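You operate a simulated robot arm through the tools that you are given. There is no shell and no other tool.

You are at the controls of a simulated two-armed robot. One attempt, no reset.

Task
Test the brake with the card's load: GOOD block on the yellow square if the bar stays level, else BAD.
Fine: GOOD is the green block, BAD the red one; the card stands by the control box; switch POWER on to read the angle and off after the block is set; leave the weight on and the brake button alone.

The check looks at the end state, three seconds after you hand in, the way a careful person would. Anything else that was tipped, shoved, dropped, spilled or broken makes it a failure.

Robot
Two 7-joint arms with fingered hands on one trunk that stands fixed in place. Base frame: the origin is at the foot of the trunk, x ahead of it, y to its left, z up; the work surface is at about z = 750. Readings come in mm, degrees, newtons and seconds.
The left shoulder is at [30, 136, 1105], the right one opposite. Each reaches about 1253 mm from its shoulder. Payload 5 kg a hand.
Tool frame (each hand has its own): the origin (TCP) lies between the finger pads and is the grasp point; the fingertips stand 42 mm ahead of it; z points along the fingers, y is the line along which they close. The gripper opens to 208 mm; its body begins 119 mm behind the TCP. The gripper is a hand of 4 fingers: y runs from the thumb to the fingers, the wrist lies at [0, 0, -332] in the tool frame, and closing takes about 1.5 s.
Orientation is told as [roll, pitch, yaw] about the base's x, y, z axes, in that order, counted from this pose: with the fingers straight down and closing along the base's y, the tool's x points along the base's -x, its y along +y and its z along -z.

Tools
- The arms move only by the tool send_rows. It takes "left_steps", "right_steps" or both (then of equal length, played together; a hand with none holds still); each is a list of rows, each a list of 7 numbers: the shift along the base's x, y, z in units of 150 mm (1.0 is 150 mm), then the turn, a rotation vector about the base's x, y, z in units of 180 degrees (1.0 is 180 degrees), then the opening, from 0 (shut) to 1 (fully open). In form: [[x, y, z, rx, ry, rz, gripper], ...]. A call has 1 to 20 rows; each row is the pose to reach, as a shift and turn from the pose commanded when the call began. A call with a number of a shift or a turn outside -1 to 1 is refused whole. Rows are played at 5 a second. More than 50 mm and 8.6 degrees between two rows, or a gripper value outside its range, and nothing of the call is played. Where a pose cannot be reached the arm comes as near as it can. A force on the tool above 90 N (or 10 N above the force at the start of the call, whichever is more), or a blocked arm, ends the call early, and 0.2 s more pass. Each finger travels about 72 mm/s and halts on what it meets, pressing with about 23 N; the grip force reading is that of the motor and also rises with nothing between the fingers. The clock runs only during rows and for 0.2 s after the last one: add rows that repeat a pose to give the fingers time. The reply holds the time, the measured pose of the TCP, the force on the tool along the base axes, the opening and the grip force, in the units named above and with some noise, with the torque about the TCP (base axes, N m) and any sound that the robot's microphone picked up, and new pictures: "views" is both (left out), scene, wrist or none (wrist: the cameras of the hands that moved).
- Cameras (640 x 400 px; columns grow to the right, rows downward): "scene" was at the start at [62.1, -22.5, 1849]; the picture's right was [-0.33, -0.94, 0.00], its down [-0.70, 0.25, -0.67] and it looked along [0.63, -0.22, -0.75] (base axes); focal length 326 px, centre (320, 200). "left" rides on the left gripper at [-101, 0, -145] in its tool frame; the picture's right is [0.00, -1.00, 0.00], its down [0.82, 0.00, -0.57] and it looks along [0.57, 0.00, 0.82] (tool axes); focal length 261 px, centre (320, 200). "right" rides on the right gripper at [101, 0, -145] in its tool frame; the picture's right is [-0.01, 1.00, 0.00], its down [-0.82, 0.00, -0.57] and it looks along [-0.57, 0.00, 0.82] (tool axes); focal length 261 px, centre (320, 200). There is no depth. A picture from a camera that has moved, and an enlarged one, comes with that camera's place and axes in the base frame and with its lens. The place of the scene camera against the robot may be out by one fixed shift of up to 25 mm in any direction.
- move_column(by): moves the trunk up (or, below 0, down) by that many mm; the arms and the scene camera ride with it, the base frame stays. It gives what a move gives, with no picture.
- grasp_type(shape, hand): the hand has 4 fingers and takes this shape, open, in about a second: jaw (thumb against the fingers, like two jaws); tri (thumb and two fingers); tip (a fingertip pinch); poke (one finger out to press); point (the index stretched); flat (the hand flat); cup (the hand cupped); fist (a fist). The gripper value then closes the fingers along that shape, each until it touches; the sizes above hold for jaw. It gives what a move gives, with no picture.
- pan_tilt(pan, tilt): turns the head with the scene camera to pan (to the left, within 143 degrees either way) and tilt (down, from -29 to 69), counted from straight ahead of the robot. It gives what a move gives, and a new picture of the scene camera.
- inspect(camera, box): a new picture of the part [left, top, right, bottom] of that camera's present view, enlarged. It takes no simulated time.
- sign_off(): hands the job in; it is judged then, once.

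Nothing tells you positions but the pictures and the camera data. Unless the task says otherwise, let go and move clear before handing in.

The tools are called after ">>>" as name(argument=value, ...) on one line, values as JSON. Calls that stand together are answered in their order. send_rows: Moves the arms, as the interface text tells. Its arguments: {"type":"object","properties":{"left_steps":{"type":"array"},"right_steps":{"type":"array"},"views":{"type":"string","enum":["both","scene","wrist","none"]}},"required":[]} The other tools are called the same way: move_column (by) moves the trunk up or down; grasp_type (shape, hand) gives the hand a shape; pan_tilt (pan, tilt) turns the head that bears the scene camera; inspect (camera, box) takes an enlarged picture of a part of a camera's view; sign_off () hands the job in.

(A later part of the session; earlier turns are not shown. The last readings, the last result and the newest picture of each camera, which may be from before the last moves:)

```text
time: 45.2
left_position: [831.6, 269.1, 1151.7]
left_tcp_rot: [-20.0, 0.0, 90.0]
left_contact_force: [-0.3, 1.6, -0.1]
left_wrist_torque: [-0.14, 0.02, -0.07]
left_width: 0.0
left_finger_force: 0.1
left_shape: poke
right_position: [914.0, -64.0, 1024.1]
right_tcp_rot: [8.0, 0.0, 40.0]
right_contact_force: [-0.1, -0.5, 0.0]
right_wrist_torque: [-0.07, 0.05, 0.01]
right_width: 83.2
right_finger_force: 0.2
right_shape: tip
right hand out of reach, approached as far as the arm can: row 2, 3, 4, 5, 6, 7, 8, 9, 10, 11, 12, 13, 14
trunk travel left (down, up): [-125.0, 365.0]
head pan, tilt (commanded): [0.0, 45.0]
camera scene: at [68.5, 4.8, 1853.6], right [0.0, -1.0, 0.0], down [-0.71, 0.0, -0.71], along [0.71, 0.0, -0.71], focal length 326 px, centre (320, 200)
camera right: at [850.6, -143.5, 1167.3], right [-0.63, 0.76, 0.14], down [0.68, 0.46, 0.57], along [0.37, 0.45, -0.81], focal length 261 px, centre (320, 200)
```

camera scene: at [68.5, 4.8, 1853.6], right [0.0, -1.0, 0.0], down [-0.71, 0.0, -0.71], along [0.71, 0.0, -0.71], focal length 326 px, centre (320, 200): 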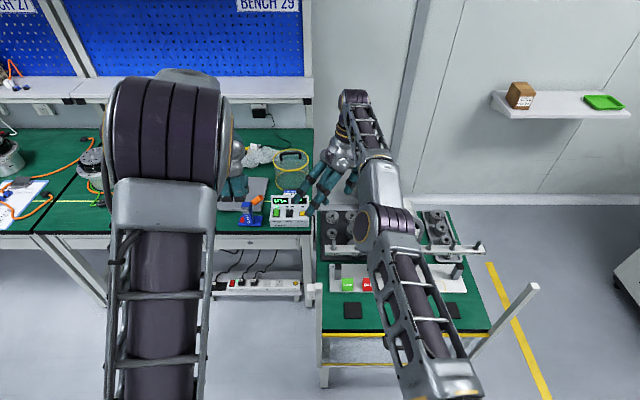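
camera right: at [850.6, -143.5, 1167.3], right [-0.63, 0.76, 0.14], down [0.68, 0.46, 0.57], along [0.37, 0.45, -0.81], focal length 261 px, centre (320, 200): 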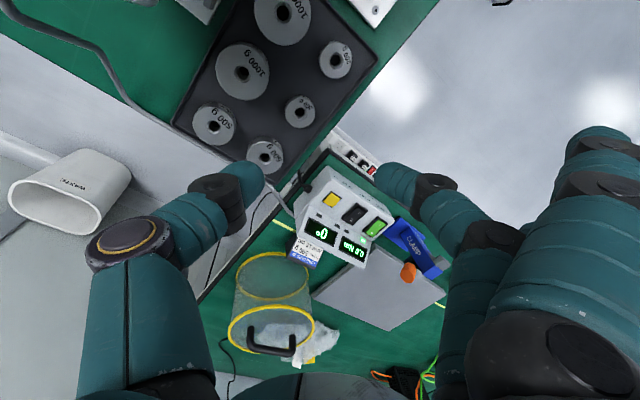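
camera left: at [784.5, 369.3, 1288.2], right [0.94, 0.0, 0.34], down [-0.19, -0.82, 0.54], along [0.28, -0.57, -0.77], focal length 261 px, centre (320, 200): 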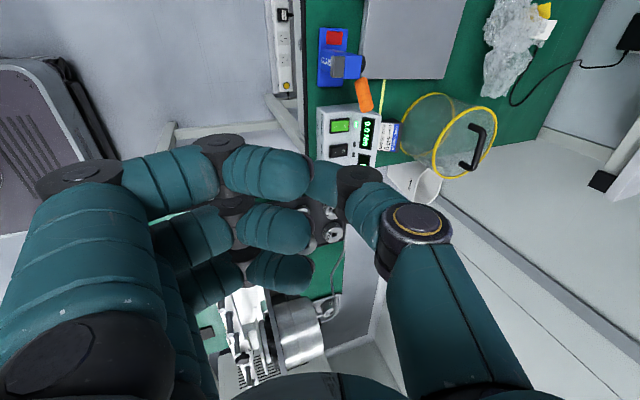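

The hand ended at yaw +40° without touching anything. Now I set the tilt (lean back 17° along the closing axis) and move toward a spot above weight B.

>>> send_rows(right_steps=[[0.0, -0.05, 0.05, 0.0067, -0.0252, -0.0016, 0.4], [0.05, -0.1, 0.05, 0.0133, -0.0505, -0.0033, 0.4], [0.1, -0.15, 0.0, 0.02, -0.0757, -0.005, 0.4], [0.2, -0.25, -0.05, 0.0267, -0.1009, -0.0066, 0.4], [0.3, -0.35, -0.1, 0.0267, -0.1009, -0.0066, 0.4], [0.3, -0.35, -0.1, 0.0267, -0.1009, -0.0066, 0.4]], views="both")

```text
time: 46.6
left_position: [833.8, 266.4, 1152.4]
left_tcp_rot: [-20.0, 0.0, 90.0]
left_contact_force: [0.0, -1.4, 0.7]
left_wrist_torque: [0.01, 0.03, 0.01]
left_width: 0.0
left_finger_force: 0.0
left_shape: poke
right_position: [1023.8, -107.0, 1017.7]
right_tcp_rot: [0.2, -16.9, 39.9]
right_contact_force: [-0.2, -0.4, 0.2]
right_wrist_torque: [0.07, 0.02, 0.02]
right_width: 83.2
right_finger_force: 0.1
right_shape: tip
right hand out of reach, approached as far as the arm can: row 1, 2, 3, 4, 5, 6
trunk travel left (down, up): [-125.0, 365.0]
head pan, tilt (commanded): [0.0, 45.0]
camera scene: at [69.5, 3.1, 1853.4], right [0.0, -1.0, 0.0], down [-0.71, 0.0, -0.71], along [0.71, 0.0, -0.71], focal length 326 px, centre (320, 200)
camera right: at [917.9, -195.4, 1125.4], right [-0.64, 0.77, 0.0], down [0.48, 0.39, 0.79], along [0.6, 0.5, -0.62], focal length 261 px, centre (320, 200)
```

scene: 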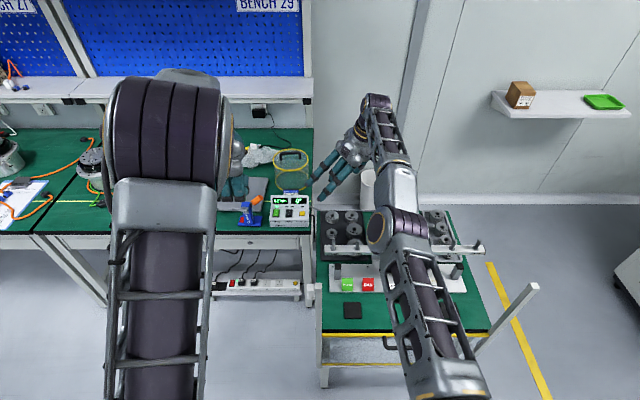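
right: 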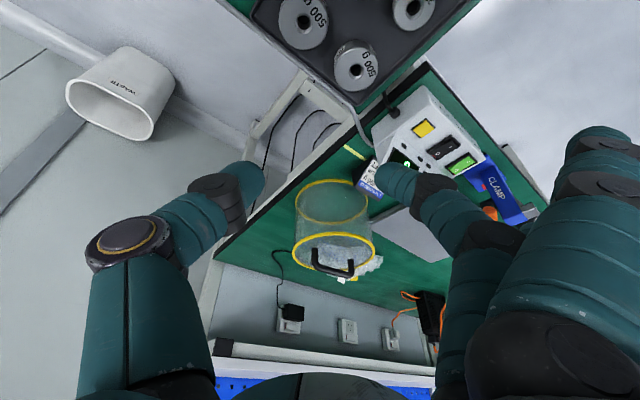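

Orientation is set (lean −17°, yaw 40°), now slightly beyond weight B. I move to directly above it at TCP z ≈ 900 and check the view.

>>> send_rows(right_steps=[[-0.05, -0.07, -0.2, 0, 0, 0, 0.4], [-0.1, -0.14, -0.4, 0, 0, 0, 0.4], [-0.15, -0.21, -0.6, 0, 0, 0, 0.4], [-0.15, -0.21, -0.78, 0, 0, 0, 0.4], [-0.15, -0.21, -0.78, 0, 0, 0, 0.4]], views="both")

>>> inspect(camera="scene", box=[290, 140, 410, 240])

```text
time: 47.8
left_position: [832.9, 267.3, 1152.2]
left_tcp_rot: [-20.0, 0.0, 90.0]
left_contact_force: [0.5, -0.1, 0.1]
left_wrist_torque: [0.0, -0.02, 0.0]
left_width: 0.0
left_finger_force: 0.0
left_shape: poke
right_position: [1022.0, -137.4, 898.1]
right_tcp_rot: [0.2, -16.9, 39.9]
right_contact_force: [0.3, 0.7, 1.6]
right_wrist_torque: [-0.01, -0.06, -0.03]
right_width: 83.5
right_finger_force: 0.0
right_shape: tip
right hand out of reach, approached as far as the arm can: row 1, 2, 3, 4, 5
trunk travel left (down, up): [-125.0, 365.0]
head pan, tilt (commanded): [0.0, 45.0]
camera scene: at [68.7, 3.4, 1853.5], right [0.0, -1.0, 0.0], down [-0.71, 0.0, -0.71], along [0.71, 0.0, -0.71], focal length 326 px, centre (320, 200)
camera right: at [918.1, -225.2, 1006.9], right [-0.64, 0.77, 0.0], down [0.48, 0.39, 0.79], along [0.6, 0.5, -0.62], focal length 261 px, centre (320, 200)
```

scene: 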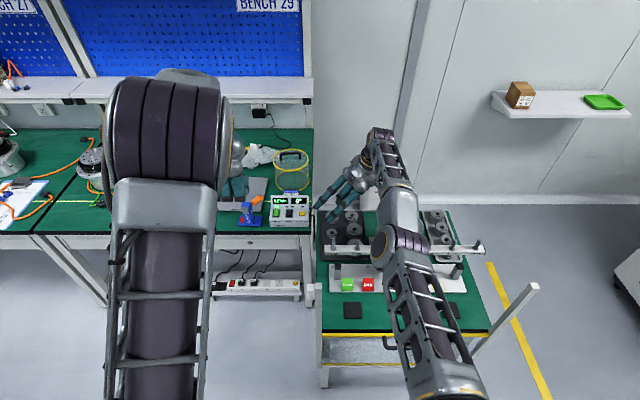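
right: 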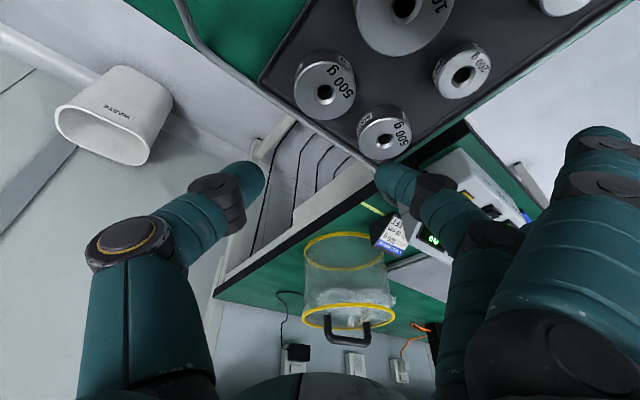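

```text
4.00 times, centred on (350, 190) of scene
camera zoom: at [68.7, 3.4, 1853.5], right [0.0, -1.0, 0.0], down [-0.71, 0.0, -0.71], along [0.71, 0.0, -0.71], focal length 1306 px, centre (200, 240)
```

zoom: 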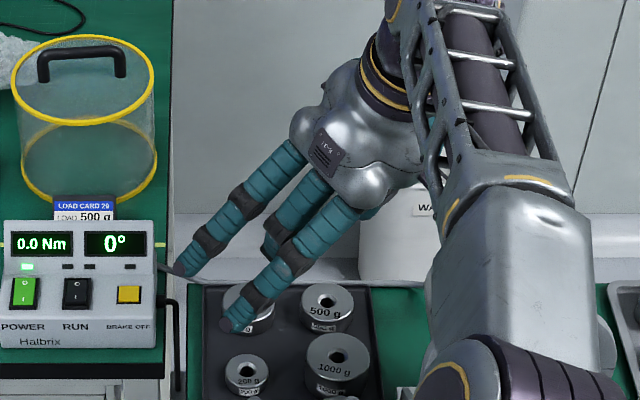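

The hand reads (1022, −137, 898), about 20 mm too far in x. I correct x while staying at this height.

>>> send_rows(right_steps=[[-0.07, 0, 0, 0, 0, 0, 0.4], [-0.14, 0, 0, 0, 0, 0, 0.4], [-0.14, 0, 0, 0, 0, 0, 0.4]], views="wrist")

```text
time: 48.6
left_position: [832.8, 268.8, 1152.3]
left_tcp_rot: [-20.0, 0.0, 90.0]
left_contact_force: [-0.3, 0.0, 0.9]
left_wrist_torque: [0.0, 0.01, 0.05]
left_width: 0.1
left_finger_force: 0.1
left_shape: poke
right_position: [1023.8, -138.2, 897.6]
right_tcp_rot: [0.1, -16.9, 40.0]
right_contact_force: [-0.1, 1.3, 0.6]
right_wrist_torque: [-0.04, -0.02, -0.02]
right_width: 83.1
right_finger_force: 0.1
right_shape: tip
right hand out of reach, approached as far as the arm can: row 1, 2, 3
trunk travel left (down, up): [-125.0, 365.0]
head pan, tilt (commanded): [0.0, 45.0]
camera right: at [918.3, -224.9, 1006.7], right [-0.64, 0.77, 0.0], down [0.48, 0.39, 0.79], along [0.6, 0.5, -0.62], focal length 261 px, centre (320, 200)
```

right: 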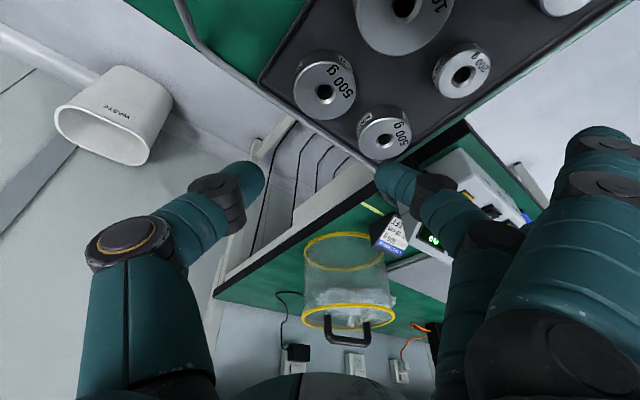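

>>> send_rows(right_steps=[[-0.1, 0, 0, 0, 0, 0, 0.4], [-0.2, 0, 0, 0, 0, 0, 0.4], [-0.2, 0, 0, 0, 0, 0, 0.4]], views="none")

```text
time: 49.4
left_position: [833.3, 267.9, 1151.2]
left_tcp_rot: [-20.0, 0.0, 90.0]
left_contact_force: [-0.1, 0.2, 0.1]
left_wrist_torque: [-0.03, 0.01, 0.01]
left_width: 0.0
left_finger_force: 0.0
left_shape: poke
right_position: [1023.3, -137.5, 897.2]
right_tcp_rot: [0.1, -16.9, 40.0]
right_contact_force: [0.7, 0.7, -0.8]
right_wrist_torque: [0.01, 0.0, -0.03]
right_width: 83.0
right_finger_force: 0.0
right_shape: tip
right hand out of reach, approached as far as the arm can: row 1, 2, 3
trunk travel left (down, up): [-125.0, 365.0]
head pan, tilt (commanded): [0.0, 45.0]
```

The arm is stretched straight and the solver seems stuck at that singularity, so I'll lift well clear and pull back to bend the elbow before approaching again with margin.

>>> send_rows(right_steps=[[-0.05, 0.03, 0.28, 0, 0, 0, 0.4], [-0.15, 0.08, 0.56, 0, 0, 0, 0.4], [-0.3, 0.15, 0.8, 0, 0, 0, 0.4], [-0.5, 0.22, 1.0, 0, 0, 0, 0.4], [-0.75, 0.3, 1.0, 0, 0, 0, 0.4], [-1.0, 0.3, 1.0, 0, 0, 0, 0.4], [-1.0, 0.3, 1.0, 0, 0, 0, 0.4]], views="scene")

```text
time: 51.0
left_position: [832.7, 267.8, 1151.2]
left_tcp_rot: [-19.9, 0.0, 90.1]
left_contact_force: [-0.1, -0.6, -0.1]
left_wrist_torque: [0.01, 0.03, 0.03]
left_width: 0.1
left_finger_force: 0.2
left_shape: poke
right_position: [1019.2, -100.7, 1056.0]
right_tcp_rot: [0.1, -16.8, 39.9]
right_contact_force: [0.3, -0.2, -0.2]
right_wrist_torque: [0.0, 0.04, 0.0]
right_width: 83.5
right_finger_force: 0.0
right_shape: tip
right hand out of reach, approached as far as the arm can: row 1, 2, 3, 4, 5, 6, 7
trunk travel left (down, up): [-125.0, 365.0]
head pan, tilt (commanded): [0.0, 45.0]
camera scene: at [69.6, 3.3, 1853.4], right [0.0, -1.0, 0.0], down [-0.71, 0.0, -0.71], along [0.71, 0.0, -0.71], focal length 326 px, centre (320, 200)
```

scene: 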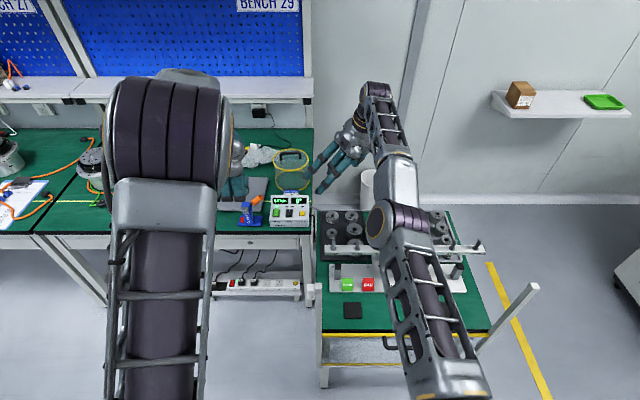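

x still doesn't yield, so I test whether small, gradual inward steps free the elbow from its straight pose.

>>> send_rows(right_steps=[[-0.05, 0, -0.1, 0, 0, 0, 0.4], [-0.1, 0, -0.3, 0, 0, 0, 0.4], [-0.2, -0.05, -0.5, 0, 0.02, 0, 0.4], [-0.4, -0.1, -0.5, 0, 0.04, 0, 0.4], [-0.6, -0.15, -0.4, 0, 0.06, 0, 0.4], [-0.8, -0.2, -0.3, 0, 0.08, 0, 0.4], [-1.0, -0.2, -0.2, 0, 0.09, 0, 0.4]], views="none")

```text
time: 52.6
left_position: [833.2, 269.3, 1152.3]
left_tcp_rot: [-20.1, -0.1, 89.9]
left_contact_force: [0.2, 1.1, 0.2]
left_wrist_torque: [-0.05, -0.03, -0.05]
left_width: 0.0
left_finger_force: 0.0
left_shape: poke
right_position: [928.0, -125.1, 1026.8]
right_tcp_rot: [10.6, -4.0, 38.1]
right_contact_force: [0.0, 0.2, 0.2]
right_wrist_torque: [-0.04, -0.07, -0.01]
right_width: 83.3
right_finger_force: 0.2
right_shape: tip
right hand out of reach, approached as far as the arm can: row 1, 2, 3, 4, 5, 6, 7
trunk travel left (down, up): [-125.0, 365.0]
head pan, tilt (commanded): [0.0, 45.0]
```

>>> send_rows(right_steps=[[-0.1, -0.1, 0.2, 0, 0, 0, 0.4], [-0.2, -0.25, 0.4, 0, 0, -0.03, 0.4], [-0.35, -0.4, 0.6, 0, 0, -0.06, 0.4], [-0.5, -0.55, 0.8, 0, 0, -0.09, 0.4], [-0.65, -0.7, 1.0, 0, 0, -0.12, 0.4], [-0.8, -0.85, 1.0, 0, 0, -0.15, 0.4], [-1.0, -1.0, 1.0, 0, 0, -0.18, 0.4], [-1.0, -1.0, 1.0, 0, 0, -0.2, 0.4], [-1.0, -1.0, 1.0, 0, 0, -0.2, 0.4]], views="scene")

```text
time: 54.6
left_position: [833.1, 265.8, 1152.5]
left_tcp_rot: [-20.1, 0.1, 90.0]
left_contact_force: [0.5, -0.7, 1.0]
left_wrist_torque: [0.02, -0.04, 0.01]
left_width: 0.0
left_finger_force: 0.0
left_shape: poke
right_position: [916.4, -312.3, 1215.5]
right_tcp_rot: [10.4, -4.1, 1.9]
right_contact_force: [-0.6, -0.1, 0.0]
right_wrist_torque: [0.03, -0.02, -0.02]
right_width: 83.2
right_finger_force: 0.1
right_shape: tip
right hand out of reach, approached as far as the arm can: row 1, 2, 3, 4, 5, 6, 7, 8, 9
trunk travel left (down, up): [-125.0, 365.0]
head pan, tilt (commanded): [0.0, 45.0]
camera scene: at [69.1, 2.3, 1853.4], right [0.0, -1.0, 0.0], down [-0.71, 0.0, -0.71], along [0.71, 0.0, -0.71], focal length 326 px, centre (320, 200)
```

scene: 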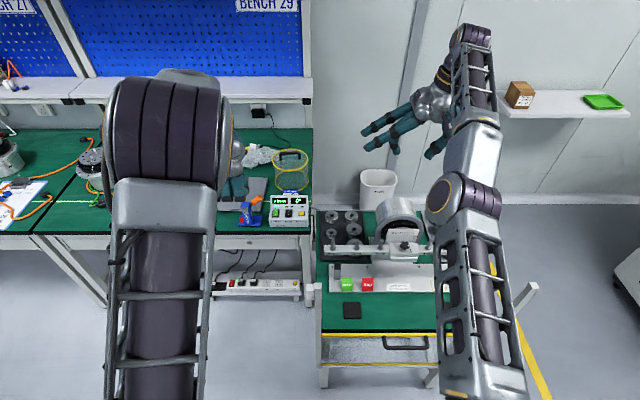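

The arm is held exactly straight by the solver. I'll push the target briefly outward (free space at this height) and then pull inward again, to get the elbow bending.

>>> send_rows(right_steps=[[0.25, 0, 0.1, 0, 0, 0, 0.4], [0.5, 0, 0.2, 0, 0, 0, 0.4], [0.5, 0, 0.2, 0, 0, 0, 0.4], [0.25, 0, 0.1, 0, 0, 0, 0.4], [0.0, 0, 0.0, 0, 0, 0, 0.4], [-0.25, 0, -0.1, 0, 0, 0, 0.4], [-0.5, 0, -0.2, 0, 0, 0, 0.4], [-0.75, 0, -0.2, 0, 0, 0, 0.4], [-1.0, 0, -0.2, 0, 0, 0, 0.4], [-1.0, 0, -0.2, 0, 0, 0, 0.4]], views="none")

```text
time: 56.8
left_position: [834.3, 268.4, 1150.8]
left_tcp_rot: [-19.9, -0.1, 90.0]
left_contact_force: [0.4, -0.4, -1.5]
left_wrist_torque: [0.03, 0.12, 0.02]
left_width: 0.1
left_finger_force: 0.0
left_shape: poke
right_position: [768.2, -306.0, 1185.6]
right_tcp_rot: [10.2, -4.3, 2.0]
right_contact_force: [0.4, -0.4, -0.7]
right_wrist_torque: [0.05, 0.17, 0.04]
right_width: 83.4
right_finger_force: 0.1
right_shape: tip
right hand out of reach, approached as far as the arm can: row 1, 2, 3, 4
trunk travel left (down, up): [-125.0, 365.0]
head pan, tilt (commanded): [0.0, 45.0]
```

Freed: the hand is at (768, −306, 1186) with the elbow bent. From now on I'll stay inside reach. Next: straighten the hand, yaw to 40°, then set the lean, in three moves at height.

>>> send_rows(right_steps=[[0.1, 0.12, 0.1, -0.0192, 0.0073, -0.0007, 0.4], [0.2, 0.25, 0.2, -0.0383, 0.0146, -0.0014, 0.4], [0.3, 0.38, 0.3, -0.0575, 0.0219, -0.0021, 0.4], [0.41, 0.5, 0.3, -0.0575, 0.0219, -0.0021, 0.4], [0.41, 0.5, 0.3, -0.0575, 0.0219, -0.0021, 0.4]], views="none")

>>> send_rows(right_steps=[[0.07, 0.13, 0, 0, 0, 0.04, 0.4], [0.14, 0.26, -0.1, 0, 0, 0.08, 0.4], [0.2, 0.39, -0.2, 0, 0, 0.12, 0.4], [0.27, 0.52, -0.3, 0, 0, 0.16, 0.4], [0.33, 0.66, -0.4, 0, 0, 0.2, 0.4], [0.33, 0.66, -0.5, 0, 0, 0.211, 0.4], [0.33, 0.66, -0.5, 0, 0, 0.211, 0.4]], views="none")

>>> send_rows(right_steps=[[0.08, 0, -0.1, 0.0108, -0.0272, -0.0012, 0.4], [0.16, 0, -0.2, 0.0215, -0.0545, -0.0024, 0.4], [0.25, 0, -0.3, 0.0323, -0.0817, -0.0036, 0.4], [0.33, 0, -0.4, 0.0323, -0.0817, -0.0036, 0.4], [0.33, 0, -0.4, 0.0323, -0.0817, -0.0036, 0.4]], views="both")

```text
time: 58.0
left_position: [831.7, 267.7, 1152.7]
left_tcp_rot: [-20.0, 0.0, 90.0]
left_contact_force: [-0.3, -0.4, 1.3]
left_wrist_torque: [0.04, -0.06, 0.0]
left_width: 0.0
left_finger_force: 0.0
left_shape: poke
right_position: [827.6, -230.1, 1232.0]
right_tcp_rot: [0.1, -0.1, 2.0]
right_contact_force: [0.6, 0.1, 0.4]
right_wrist_torque: [0.04, -0.09, -0.01]
right_width: 83.3
right_finger_force: 0.0
right_shape: tip
trunk travel left (down, up): [-125.0, 365.0]
head pan, tilt (commanded): [0.0, 45.0]
```

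```text
time: 59.6
left_position: [832.7, 268.6, 1152.0]
left_tcp_rot: [-20.0, 0.1, 90.0]
left_contact_force: [-0.2, -0.5, 1.0]
left_wrist_torque: [-0.06, -0.04, -0.04]
left_width: 0.0
left_finger_force: 0.1
left_shape: poke
right_position: [876.9, -132.7, 1158.2]
right_tcp_rot: [0.2, -0.1, 40.1]
right_contact_force: [-0.8, 0.4, -0.4]
right_wrist_torque: [-0.04, 0.0, 0.0]
right_width: 83.2
right_finger_force: 0.1
right_shape: tip
trunk travel left (down, up): [-125.0, 365.0]
head pan, tilt (commanded): [0.0, 45.0]
```

```text
time: 60.8
left_position: [833.2, 267.6, 1153.0]
left_tcp_rot: [-20.0, 0.0, 89.9]
left_contact_force: [-0.7, -1.1, 0.4]
left_wrist_torque: [0.07, -0.1, -0.02]
left_width: 0.0
left_finger_force: 0.0
left_shape: poke
right_position: [925.6, -133.0, 1097.0]
right_tcp_rot: [-5.0, -15.1, 40.0]
right_contact_force: [0.2, -0.8, 0.6]
right_wrist_torque: [0.02, -0.04, 0.02]
right_width: 83.3
right_finger_force: 0.0
right_shape: tip
trunk travel left (down, up): [-125.0, 365.0]
head pan, tilt (commanded): [0.0, 45.0]
camera scene: at [67.5, 3.1, 1853.6], right [0.0, -1.0, 0.0], down [-0.71, 0.0, -0.71], along [0.71, 0.0, -0.71], focal length 326 px, centre (320, 200)
camera right: at [815.5, -209.8, 1209.0], right [-0.62, 0.78, -0.08], down [0.46, 0.45, 0.76], along [0.63, 0.44, -0.64], focal length 261 px, centre (320, 200)
```

scene: 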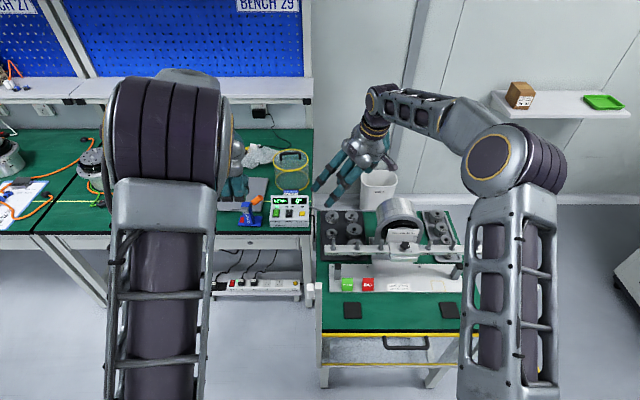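
right: 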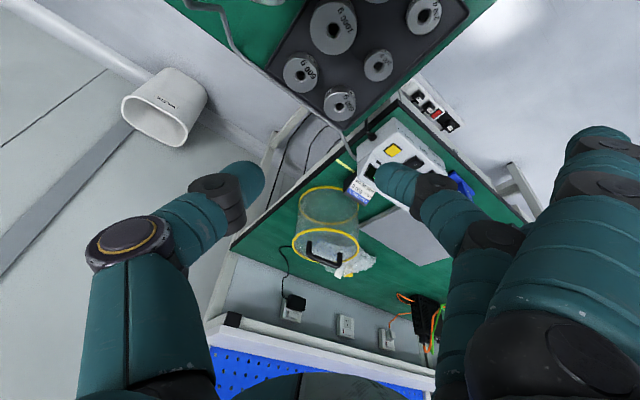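

All orientations hold ([−5, −15, 40]) and the elbow is nicely bent. I lower the trunk by 80 mm for more reach margin, then move above weight B.

>>> move_column(by=-80)

>>> send_rows(right_steps=[[0.12, 0, -0.15, 0, 0, 0, 0.4], [0.25, -0.01, -0.35, 0, 0, 0, 0.4], [0.38, -0.01, -0.55, 0, 0, 0, 0.4], [0.5, -0.01, -0.75, 0, 0, 0, 0.4], [0.5, -0.01, -0.78, 0, 0, 0, 0.4], [0.5, -0.01, -0.78, 0, 0, 0, 0.4]], views="both")

>>> inspect(camera="right", box=[160, 0, 480, 210])

>>> inspect(camera="scene", box=[290, 140, 410, 240])

```text
time: 61.9
left_position: [832.9, 268.1, 1073.6]
left_tcp_rot: [-20.0, 0.1, 90.0]
left_contact_force: [0.0, -0.8, 0.6]
left_wrist_torque: [-0.04, -0.04, -0.03]
left_width: 0.0
left_finger_force: 0.1
left_shape: poke
right_position: [926.9, -133.1, 1017.6]
right_tcp_rot: [-5.0, -15.2, 40.0]
right_contact_force: [0.8, -0.7, 0.1]
right_wrist_torque: [0.01, -0.02, 0.01]
right_width: 83.3
right_finger_force: 0.2
right_shape: tip
trunk travel left (down, up): [-45.0, 445.0]
head pan, tilt (commanded): [0.0, 45.0]
```

```text
time: 63.3
left_position: [834.1, 267.9, 1071.6]
left_tcp_rot: [-19.9, 0.0, 90.0]
left_contact_force: [0.2, -0.7, -0.4]
left_wrist_torque: [0.0, 0.04, -0.01]
left_width: 0.0
left_finger_force: 0.1
left_shape: poke
right_position: [1002.0, -135.7, 897.1]
right_tcp_rot: [-4.9, -15.0, 40.0]
right_contact_force: [1.0, 0.2, 0.6]
right_wrist_torque: [0.02, 0.02, 0.04]
right_width: 83.0
right_finger_force: 0.1
right_shape: tip
trunk travel left (down, up): [-45.0, 445.0]
head pan, tilt (commanded): [0.0, 45.0]
camera scene: at [69.9, 3.7, 1773.4], right [0.0, -1.0, 0.0], down [-0.71, 0.0, -0.71], along [0.71, 0.0, -0.71], focal length 326 px, centre (320, 200)
camera right: at [891.9, -211.6, 1009.8], right [-0.62, 0.78, -0.08], down [0.46, 0.45, 0.76], along [0.63, 0.44, -0.64], focal length 261 px, centre (320, 200)
```

scene: 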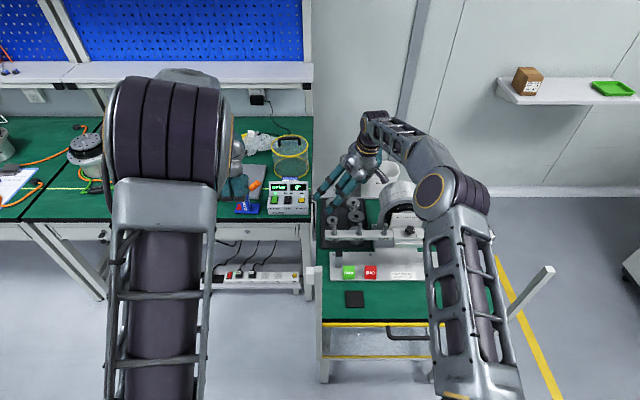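
right: 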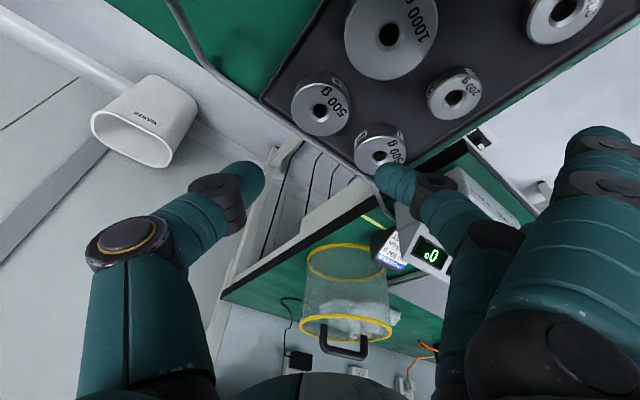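

```text
1.90 times, centred on (320, 105) of right
camera zoom: at [891.9, -211.6, 1009.8], right [-0.62, 0.78, -0.08], down [0.46, 0.45, 0.76], along [0.63, 0.44, -0.64], focal length 496 px, centre (320, 381)
```

zoom: 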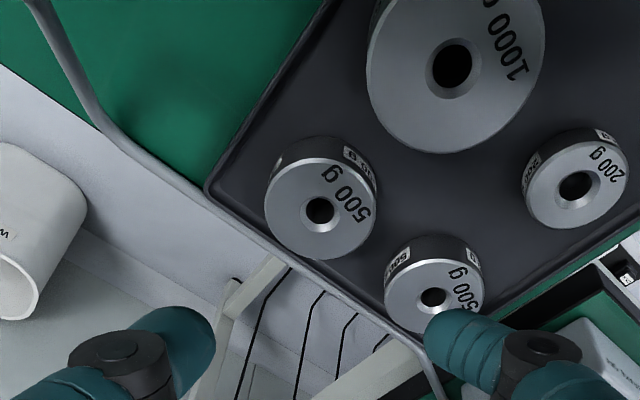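

```text
4.00 times, centred on (350, 190) of scene
camera zoom: at [69.9, 3.7, 1773.4], right [0.0, -1.0, 0.0], down [-0.71, 0.0, -0.71], along [0.71, 0.0, -0.71], focal length 1306 px, centre (200, 240)
```

zoom: 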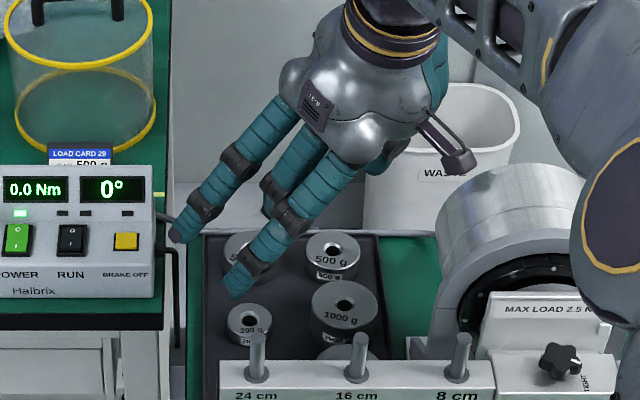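

I'm above weight B, in reach. Triangulation puts B at about (1013, −138), top z ≈ 773. I'll level the thumb and finger (rot [0, −17, 40]), narrow the opening slightly, and centre on B before descending.

>>> send_rows(right_steps=[[0.015, -0.027, 0, 0.0137, 0.0043, 0.004, 0.36], [0.031, -0.054, 0, 0.0275, 0.0086, 0.0081, 0.35], [0.031, -0.054, -0.1, 0.0275, 0.0086, 0.0081, 0.35], [0.031, -0.054, -0.2, 0.0275, 0.0086, 0.0081, 0.35], [0.031, -0.054, -0.2, 0.0275, 0.0086, 0.0081, 0.35]], views="both")

>>> inspect(camera="right", box=[200, 40, 440, 200])

>>> inspect(camera="scene", box=[300, 150, 400, 230])

```text
time: 64.5
left_position: [828.5, 271.2, 1074.5]
left_tcp_rot: [-20.2, 0.1, 89.9]
left_contact_force: [-0.4, -1.0, 0.4]
left_wrist_torque: [0.14, 0.01, 0.02]
left_width: 0.1
left_finger_force: 0.0
left_shape: poke
right_position: [1006.7, -135.0, 879.6]
right_tcp_rot: [-0.4, -17.7, 40.4]
right_contact_force: [8.9, 37.8, 70.1]
right_wrist_torque: [-11.21, 8.92, -3.32]
right_width: 73.3
right_finger_force: 0.1
right_shape: tip
trunk travel left (down, up): [-45.0, 445.0]
head pan, tilt (commanded): [0.0, 45.0]
camera scene: at [63.6, 9.2, 1774.3], right [0.0, -1.0, 0.0], down [-0.7, 0.0, -0.71], along [0.71, 0.0, -0.7], focal length 326 px, centre (320, 200)
camera right: at [900.6, -223.4, 986.4], right [-0.64, 0.77, 0.0], down [0.46, 0.39, 0.79], along [0.61, 0.51, -0.61], focal length 261 px, centre (320, 200)
```

scene: 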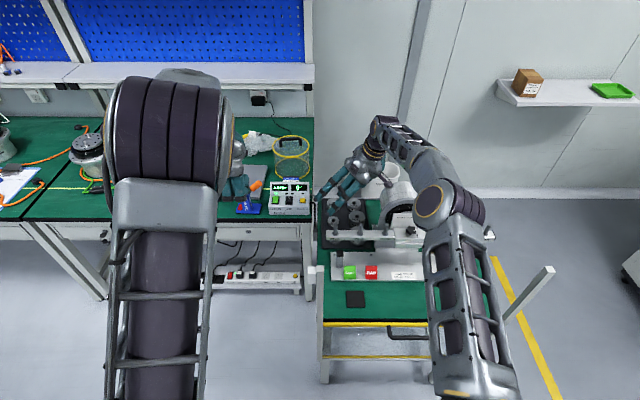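
right: 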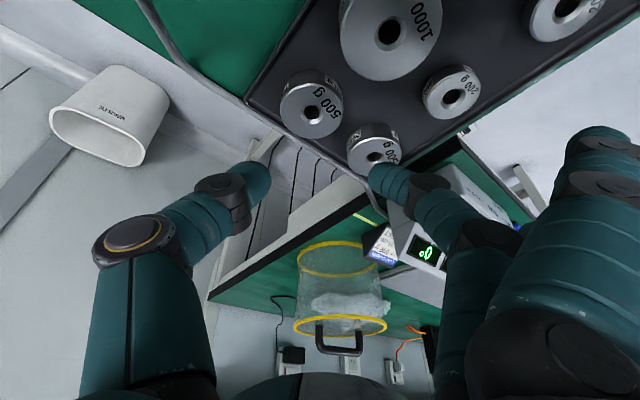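

```text
2.50 times, centred on (320, 120) of right
camera zoom: at [900.6, -223.4, 986.4], right [-0.64, 0.77, 0.0], down [0.46, 0.39, 0.79], along [0.61, 0.51, -0.61], focal length 652 px, centre (320, 400)
```

zoom: 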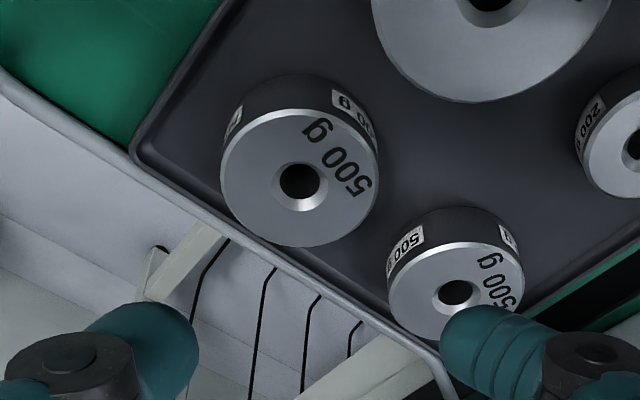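

```text
5.00 times, centred on (350, 190) of scene
camera zoom: at [63.6, 9.2, 1774.3], right [0.0, -1.0, 0.0], down [-0.7, 0.0, -0.71], along [0.71, 0.0, -0.7], focal length 1633 px, centre (170, 250)
```

zoom: 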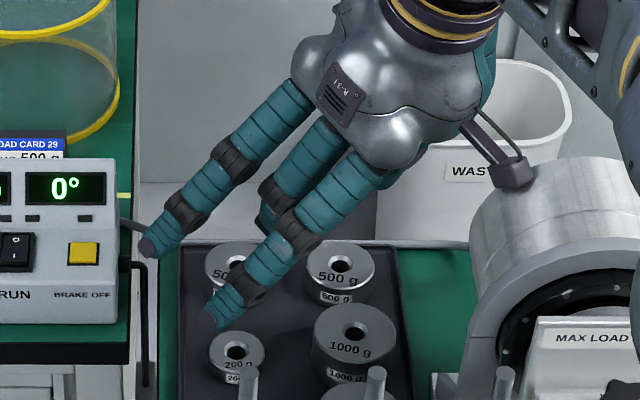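

Contact: the right hand's camera bracket has come down on the motor housing (70 N). I'll back straight up at once.

>>> send_rows(right_steps=[[0, 0, 0.1, 0, 0, 0, 0.35], [0.0, 0, 0.2, 0, 0, 0, 0.35], [0.0, 0, 0.4, 0, 0, 0, 0.35], [0.0, 0, 0.4, 0, 0, 0, 0.35]], views="both")

>>> inspect(camera="scene", box=[310, 150, 490, 300])

```text
time: 65.5
left_position: [832.6, 265.5, 1071.7]
left_tcp_rot: [-19.9, 0.0, 89.9]
left_contact_force: [-0.1, -1.3, -1.1]
left_wrist_torque: [0.17, 0.04, 0.06]
left_width: 0.0
left_finger_force: 0.0
left_shape: poke
right_position: [1007.0, -147.2, 927.7]
right_tcp_rot: [0.1, -17.0, 39.9]
right_contact_force: [-0.3, -1.5, 0.4]
right_wrist_torque: [0.21, 0.02, 0.07]
right_width: 72.8
right_finger_force: 0.1
right_shape: tip
trunk travel left (down, up): [-45.0, 445.0]
head pan, tilt (commanded): [0.0, 45.0]
camera scene: at [69.9, 2.2, 1773.3], right [0.0, -1.0, 0.0], down [-0.71, 0.0, -0.71], along [0.71, 0.0, -0.71], focal length 326 px, centre (320, 200)
camera right: at [900.8, -234.7, 1035.6], right [-0.64, 0.77, 0.0], down [0.48, 0.39, 0.79], along [0.6, 0.5, -0.62], focal length 261 px, centre (320, 200)
```

scene: 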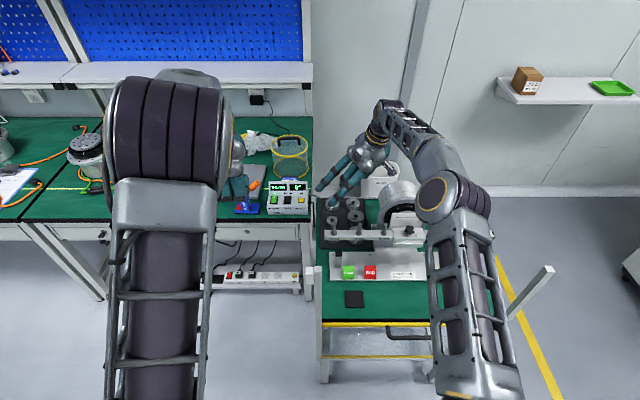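
right: 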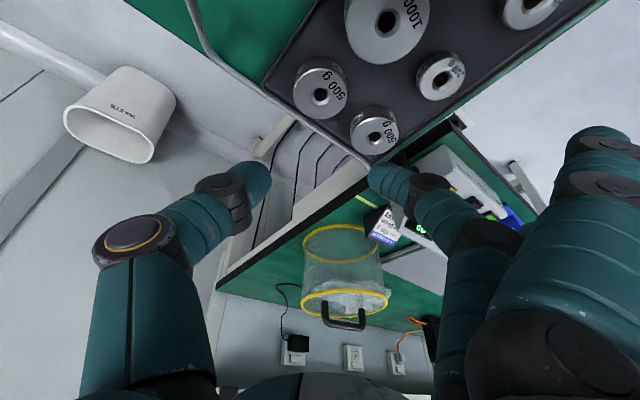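

```text
2.67 times, centred on (400, 225) of scene
camera zoom: at [69.9, 2.2, 1773.3], right [0.0, -1.0, 0.0], down [-0.71, 0.0, -0.71], along [0.71, 0.0, -0.71], focal length 871 px, centre (107, 133)
```

zoom: 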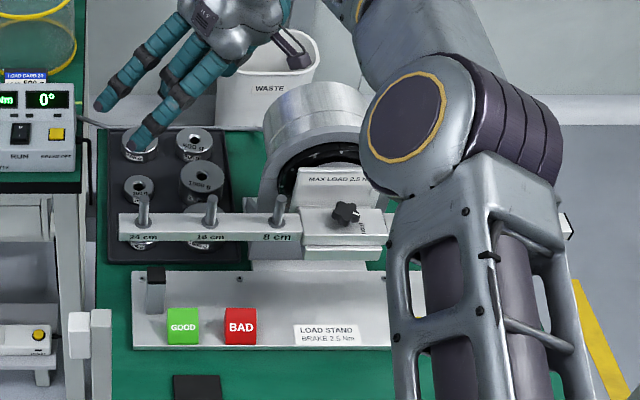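

Released with no visible shift, and the angle still reads 0°. The camera bracket collides with the motor in this orientation, so I'll use the same lean but with the hand turned 180° about its axis (yaw −140°), putting the bracket on the far side. First up and back, upright.

>>> send_rows(right_steps=[[-0.05, 0.02, 0.25, -0.0152, 0.0181, 0, 0.35], [-0.15, 0.04, 0.5, -0.0304, 0.0362, 0, 0.35], [-0.3, 0.06, 0.75, -0.0455, 0.0542, 0, 0.35], [-0.45, 0.08, 1.0, -0.0607, 0.0723, 0, 0.35], [-0.6, 0.1, 1.0, -0.0607, 0.0723, 0, 0.35], [-0.8, 0.1, 1.0, -0.0607, 0.0723, 0, 0.35], [-0.8, 0.1, 1.0, -0.0607, 0.0723, 0, 0.35]], views="none")

>>> send_rows(right_steps=[[0, 0, 0.2, 0, 0, -0.045, 0.35], [0, 0, 0.4, 0, 0, -0.09, 0.35], [0, 0, 0.5, 0, 0, -0.135, 0.35], [0, 0, 0.5, 0, 0, -0.18, 0.35], [0, 0, 0.5, 0, 0, -0.225, 0.35], [0, 0, 0.5, 0, 0, -0.27, 0.35], [0, 0, 0.5, 0, 0, -0.315, 0.35], [0, 0, 0.5, 0, 0, -0.36, 0.35], [0, 0, 0.5, 0, 0, -0.405, 0.35], [0, 0, 0.5, 0, 0, -0.45, 0.35], [0, 0, 0.5, 0, 0, -0.495, 0.35], [0, 0, 0.5, 0, 0, -0.5, 0.35]], views="scene")

```text
time: 67.1
left_position: [832.7, 268.7, 1072.0]
left_tcp_rot: [-20.0, 0.0, 90.0]
left_contact_force: [-0.3, 1.3, 0.8]
left_wrist_torque: [0.01, -0.01, 0.03]
left_width: 0.2
left_finger_force: 0.2
left_shape: poke
right_position: [920.3, -127.0, 1083.4]
right_tcp_rot: [0.1, 0.1, 40.2]
right_contact_force: [-0.1, -0.2, -0.4]
right_wrist_torque: [0.0, 0.02, 0.02]
right_width: 72.8
right_finger_force: 0.0
right_shape: tip
right hand out of reach, approached as far as the arm can: row 3, 4, 5, 6, 7
trunk travel left (down, up): [-45.0, 445.0]
head pan, tilt (commanded): [0.0, 45.0]
```

```text
time: 69.7
left_position: [832.0, 266.9, 1075.4]
left_tcp_rot: [-20.1, 0.0, 89.9]
left_contact_force: [-1.5, -0.5, 0.7]
left_wrist_torque: [0.05, -0.09, 0.02]
left_width: 0.0
left_finger_force: 0.0
left_shape: poke
right_position: [901.4, -129.3, 1156.2]
right_tcp_rot: [0.2, -0.2, -50.0]
right_contact_force: [-1.5, -1.2, 1.1]
right_wrist_torque: [0.13, -0.24, -0.04]
right_width: 72.8
right_finger_force: 0.0
right_shape: tip
right hand out of reach, approached as far as the arm can: row 1, 2, 3, 4, 5, 6, 7, 8, 9, 10, 11, 12
trunk travel left (down, up): [-45.0, 445.0]
head pan, tilt (commanded): [0.0, 45.0]
camera scene: at [66.5, 2.6, 1773.7], right [0.0, -1.0, 0.0], down [-0.71, 0.0, -0.71], along [0.71, 0.0, -0.71], focal length 326 px, centre (320, 200)
```

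scene: 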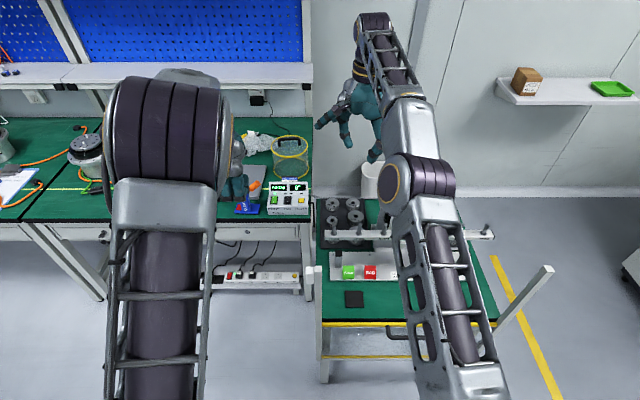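

Stuck straight again because I exceeded reach while upright. I repeat the outward-then-inward trick to bend the elbow.

>>> send_rows(right_steps=[[0.25, 0, 0.1, 0, 0, 0, 0.35], [0.5, 0, 0.2, 0, 0, 0, 0.35], [0.5, 0, 0.2, 0, 0, 0, 0.35], [0.25, 0, 0.1, 0, 0, 0, 0.35], [0.0, 0, 0.0, 0, 0, 0, 0.35], [-0.25, 0, -0.1, 0, 0, 0, 0.35], [-0.5, -0.05, -0.15, 0, 0, 0, 0.35], [-0.75, -0.1, -0.15, 0, 0, 0, 0.35], [-1.0, -0.1, -0.15, 0, 0, 0, 0.35], [-1.0, -0.1, -0.15, 0, 0, 0, 0.35]], views="none")

```text
time: 71.9
left_position: [833.0, 267.2, 1072.4]
left_tcp_rot: [-19.9, 0.0, 90.0]
left_contact_force: [0.5, -0.2, -1.0]
left_wrist_torque: [0.03, 0.03, -0.02]
left_width: 0.0
left_finger_force: 0.0
left_shape: poke
right_position: [755.9, -142.0, 1130.8]
right_tcp_rot: [0.0, -0.1, -49.9]
right_contact_force: [0.0, -0.8, 0.1]
right_wrist_torque: [0.02, 0.06, 0.0]
right_width: 72.7
right_finger_force: 0.1
right_shape: tip
right hand out of reach, approached as far as the arm can: row 1, 2, 3, 4
trunk travel left (down, up): [-45.0, 445.0]
head pan, tilt (commanded): [0.0, 45.0]
```

Freed again at (756, −142, 1131). Now I yaw on to −140° here, well inside reach.

>>> send_rows(right_steps=[[0.05, 0, 0.05, 0, 0, -0.045, 0.35], [0.1, 0, 0.1, 0, 0, -0.09, 0.35], [0.15, 0, 0.1, 0, 0, -0.135, 0.35], [0.2, 0, 0.1, 0, 0, -0.18, 0.35], [0.2, 0, 0.1, 0, 0, -0.225, 0.35], [0.2, 0, 0.1, 0, 0, -0.27, 0.35], [0.2, 0, 0.1, 0, 0, -0.315, 0.35], [0.2, 0, 0.1, 0, 0, -0.36, 0.35], [0.2, 0, 0.1, 0, 0, -0.405, 0.35], [0.2, 0, 0.1, 0, 0, -0.45, 0.35], [0.2, 0, 0.1, 0, 0, -0.495, 0.35], [0.2, 0, 0.1, 0, 0, -0.5, 0.35], [0.2, 0, 0.1, 0, 0, -0.5, 0.35]], views="both")

```text
time: 74.7
left_position: [833.4, 268.0, 1072.8]
left_tcp_rot: [-20.0, -0.1, 90.0]
left_contact_force: [0.5, 0.3, -0.2]
left_wrist_torque: [-0.02, 0.02, 0.02]
left_width: 0.1
left_finger_force: 0.1
left_shape: poke
right_position: [782.4, -142.1, 1145.4]
right_tcp_rot: [0.1, -0.1, -139.9]
right_contact_force: [-0.1, -0.1, -0.1]
right_wrist_torque: [0.0, 0.05, 0.01]
right_width: 73.0
right_finger_force: 0.1
right_shape: tip
trunk travel left (down, up): [-45.0, 445.0]
head pan, tilt (commanded): [0.0, 45.0]
camera scene: at [69.1, 3.7, 1773.4], right [0.0, -1.0, 0.0], down [-0.71, 0.0, -0.71], along [0.71, 0.0, -0.71], focal length 326 px, centre (320, 200)
camera right: at [861.9, -76.6, 1289.8], right [0.64, -0.77, 0.0], down [-0.63, -0.52, 0.57], along [-0.44, -0.37, -0.82], focal length 261 px, centre (320, 200)
```

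scene: 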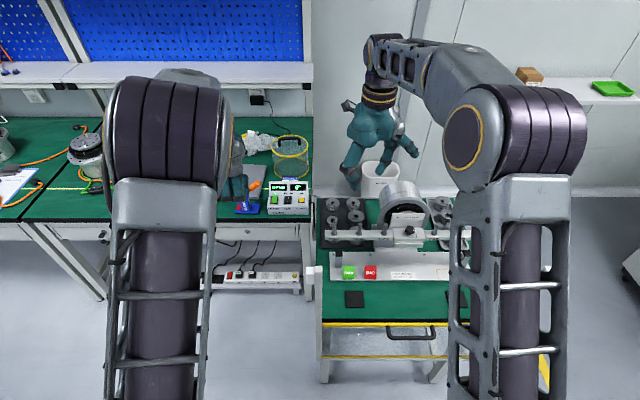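
right: 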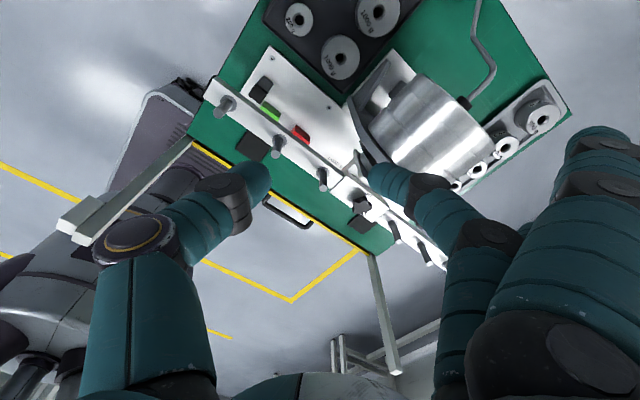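

Yaw −140° works. Now I tilt to the same lean ([0, 17, −140]) and advance toward B at a safe height.

>>> send_rows(right_steps=[[0.12, 0, -0.1, 0.0152, -0.0181, 0, 0.35], [0.27, 0, -0.2, 0.0304, -0.0362, 0, 0.35], [0.42, 0, -0.35, 0.0455, -0.0542, 0, 0.35], [0.6, 0, -0.5, 0.0607, -0.0723, 0, 0.35], [0.8, 0, -0.6, 0.0607, -0.0723, 0, 0.35], [0.9, 0, -0.7, 0.0607, -0.0723, 0, 0.35], [0.9, 0, -0.7, 0.0607, -0.0723, 0, 0.35]], views="none")

>>> send_rows(right_steps=[[0.15, 0, -0.15, 0, 0, 0, 0.35], [0.3, 0, -0.3, 0, 0, 0, 0.35], [0.45, 0, -0.5, 0, 0, 0, 0.35], [0.56, -0.01, -0.75, 0, 0, 0, 0.35], [0.56, -0.01, -0.93, 0, 0, 0, 0.35], [0.56, -0.01, -0.93, 0, 0, 0, 0.35]], views="both")

```text
time: 76.3
left_position: [832.7, 267.7, 1072.6]
left_tcp_rot: [-20.0, 0.0, 90.0]
left_contact_force: [0.2, 0.3, -0.3]
left_wrist_torque: [-0.01, 0.01, -0.03]
left_width: 0.0
left_finger_force: 0.2
left_shape: poke
right_position: [917.4, -140.5, 1040.5]
right_tcp_rot: [0.0, 16.8, -139.8]
right_contact_force: [0.6, 0.3, -0.8]
right_wrist_torque: [-0.02, 0.02, 0.0]
right_width: 72.9
right_finger_force: 0.2
right_shape: tip
trunk travel left (down, up): [-45.0, 445.0]
head pan, tilt (commanded): [0.0, 45.0]
```

```text
time: 77.7
left_position: [832.3, 268.5, 1071.1]
left_tcp_rot: [-20.0, 0.0, 90.0]
left_contact_force: [-0.8, -0.7, -0.3]
left_wrist_torque: [0.01, 0.0, 0.0]
left_width: 0.0
left_finger_force: 0.0
left_shape: poke
right_position: [1001.1, -142.6, 902.6]
right_tcp_rot: [0.1, 17.0, -139.9]
right_contact_force: [-0.3, -0.8, 0.1]
right_wrist_torque: [-0.01, 0.0, 0.0]
right_width: 73.0
right_finger_force: 0.0
right_shape: tip
trunk travel left (down, up): [-45.0, 445.0]
head pan, tilt (commanded): [0.0, 45.0]
camera scene: at [68.9, 3.6, 1773.5], right [0.0, -1.0, 0.0], down [-0.71, 0.0, -0.71], along [0.71, 0.0, -0.71], focal length 326 px, centre (320, 200)
camera right: at [1044.8, -106.9, 1069.8], right [0.64, -0.77, 0.0], down [-0.73, -0.61, 0.31], along [-0.24, -0.2, -0.95], focal length 261 px, centre (320, 200)
```

scene: 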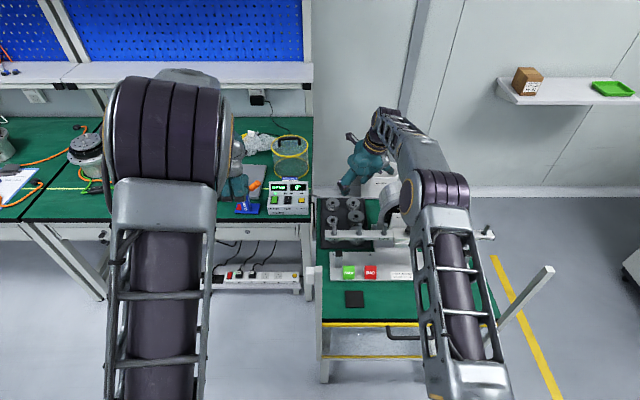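
right: 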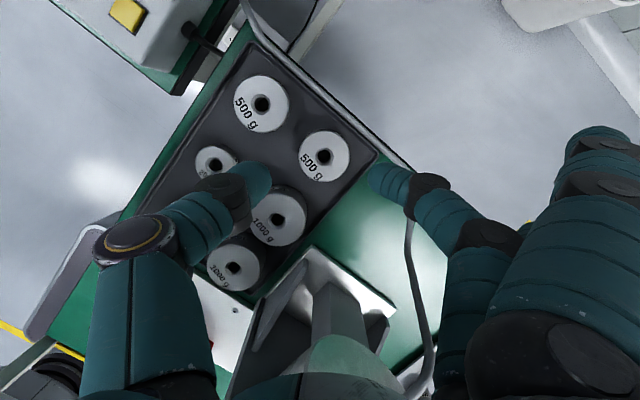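

Excellent view: weight B sits between thumb and finger. B computes to (1014.5, −139.5). I correct xy by (+7, −2) and descend partway.

>>> send_rows(right_steps=[[0.024, -0.008, -0.1, 0, 0, 0, 0.35], [0.048, -0.015, -0.22, 0, 0, 0, 0.35], [0.048, -0.015, -0.34, 0, 0, 0, 0.35], [0.048, -0.015, -0.42, 0, 0, 0, 0.35], [0.048, -0.015, -0.42, 0, 0, 0, 0.35]], views="both")

>>> inspect(camera="right", box=[200, 80, 440, 230])

>>> inspect(camera="scene", box=[310, 150, 430, 240])

```text
time: 78.9
left_position: [833.3, 268.3, 1072.1]
left_tcp_rot: [-20.0, 0.1, 90.0]
left_contact_force: [0.4, 0.1, -0.4]
left_wrist_torque: [0.02, 0.01, 0.01]
left_width: 0.0
left_finger_force: 0.1
left_shape: poke
right_position: [1009.1, -145.0, 838.1]
right_tcp_rot: [0.1, 16.9, -139.9]
right_contact_force: [0.2, 0.6, 0.4]
right_wrist_torque: [-0.02, -0.01, 0.0]
right_width: 72.9
right_finger_force: 0.0
right_shape: tip
trunk travel left (down, up): [-45.0, 445.0]
head pan, tilt (commanded): [0.0, 45.0]
camera scene: at [69.1, 3.6, 1773.5], right [0.0, -1.0, 0.0], down [-0.71, 0.0, -0.71], along [0.71, 0.0, -0.71], focal length 326 px, centre (320, 200)
camera right: at [1052.3, -110.4, 1006.0], right [0.64, -0.77, 0.0], down [-0.73, -0.61, 0.31], along [-0.24, -0.2, -0.95], focal length 261 px, centre (320, 200)
```

scene: 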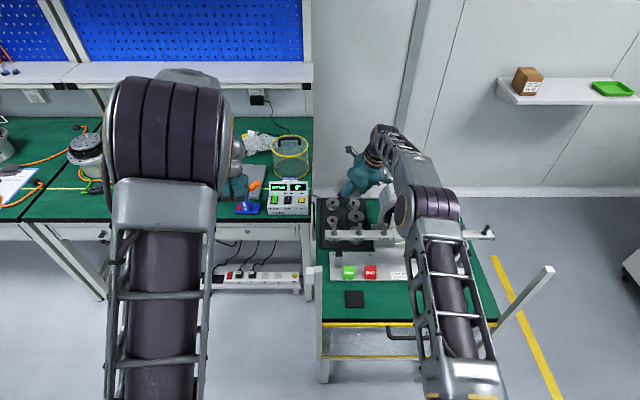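
right: 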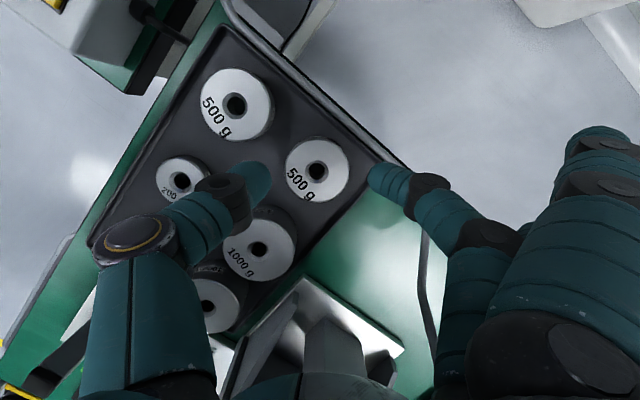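

```text
2.67 times, centred on (320, 155) of right
camera zoom: at [1052.3, -110.4, 1006.0], right [0.64, -0.77, 0.0], down [-0.73, -0.61, 0.31], along [-0.24, -0.2, -0.95], focal length 695 px, centre (320, 320)
```

zoom: 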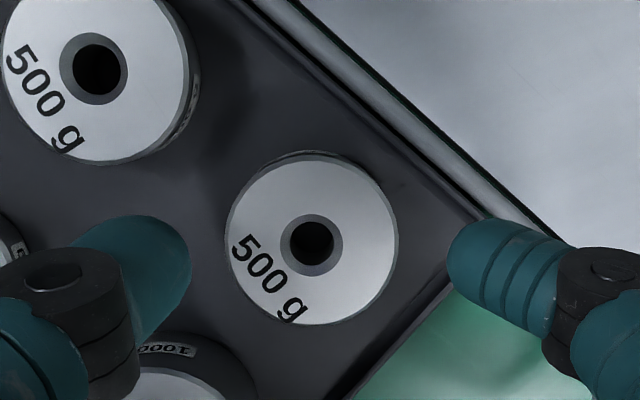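

```text
4.44 times, centred on (370, 195) of scene
camera zoom: at [69.1, 3.6, 1773.5], right [0.0, -1.0, 0.0], down [-0.71, 0.0, -0.71], along [0.71, 0.0, -0.71], focal length 1451 px, centre (98, 222)
```

zoom: 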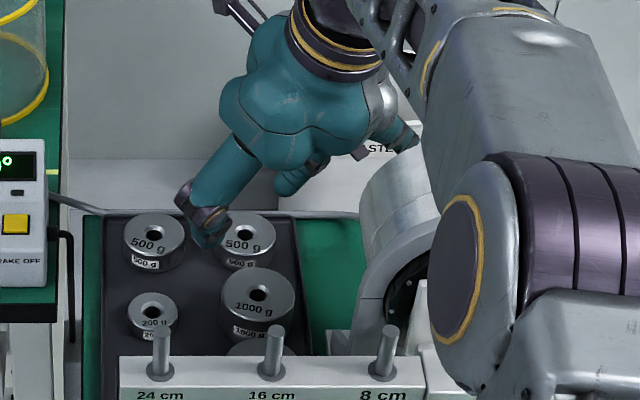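

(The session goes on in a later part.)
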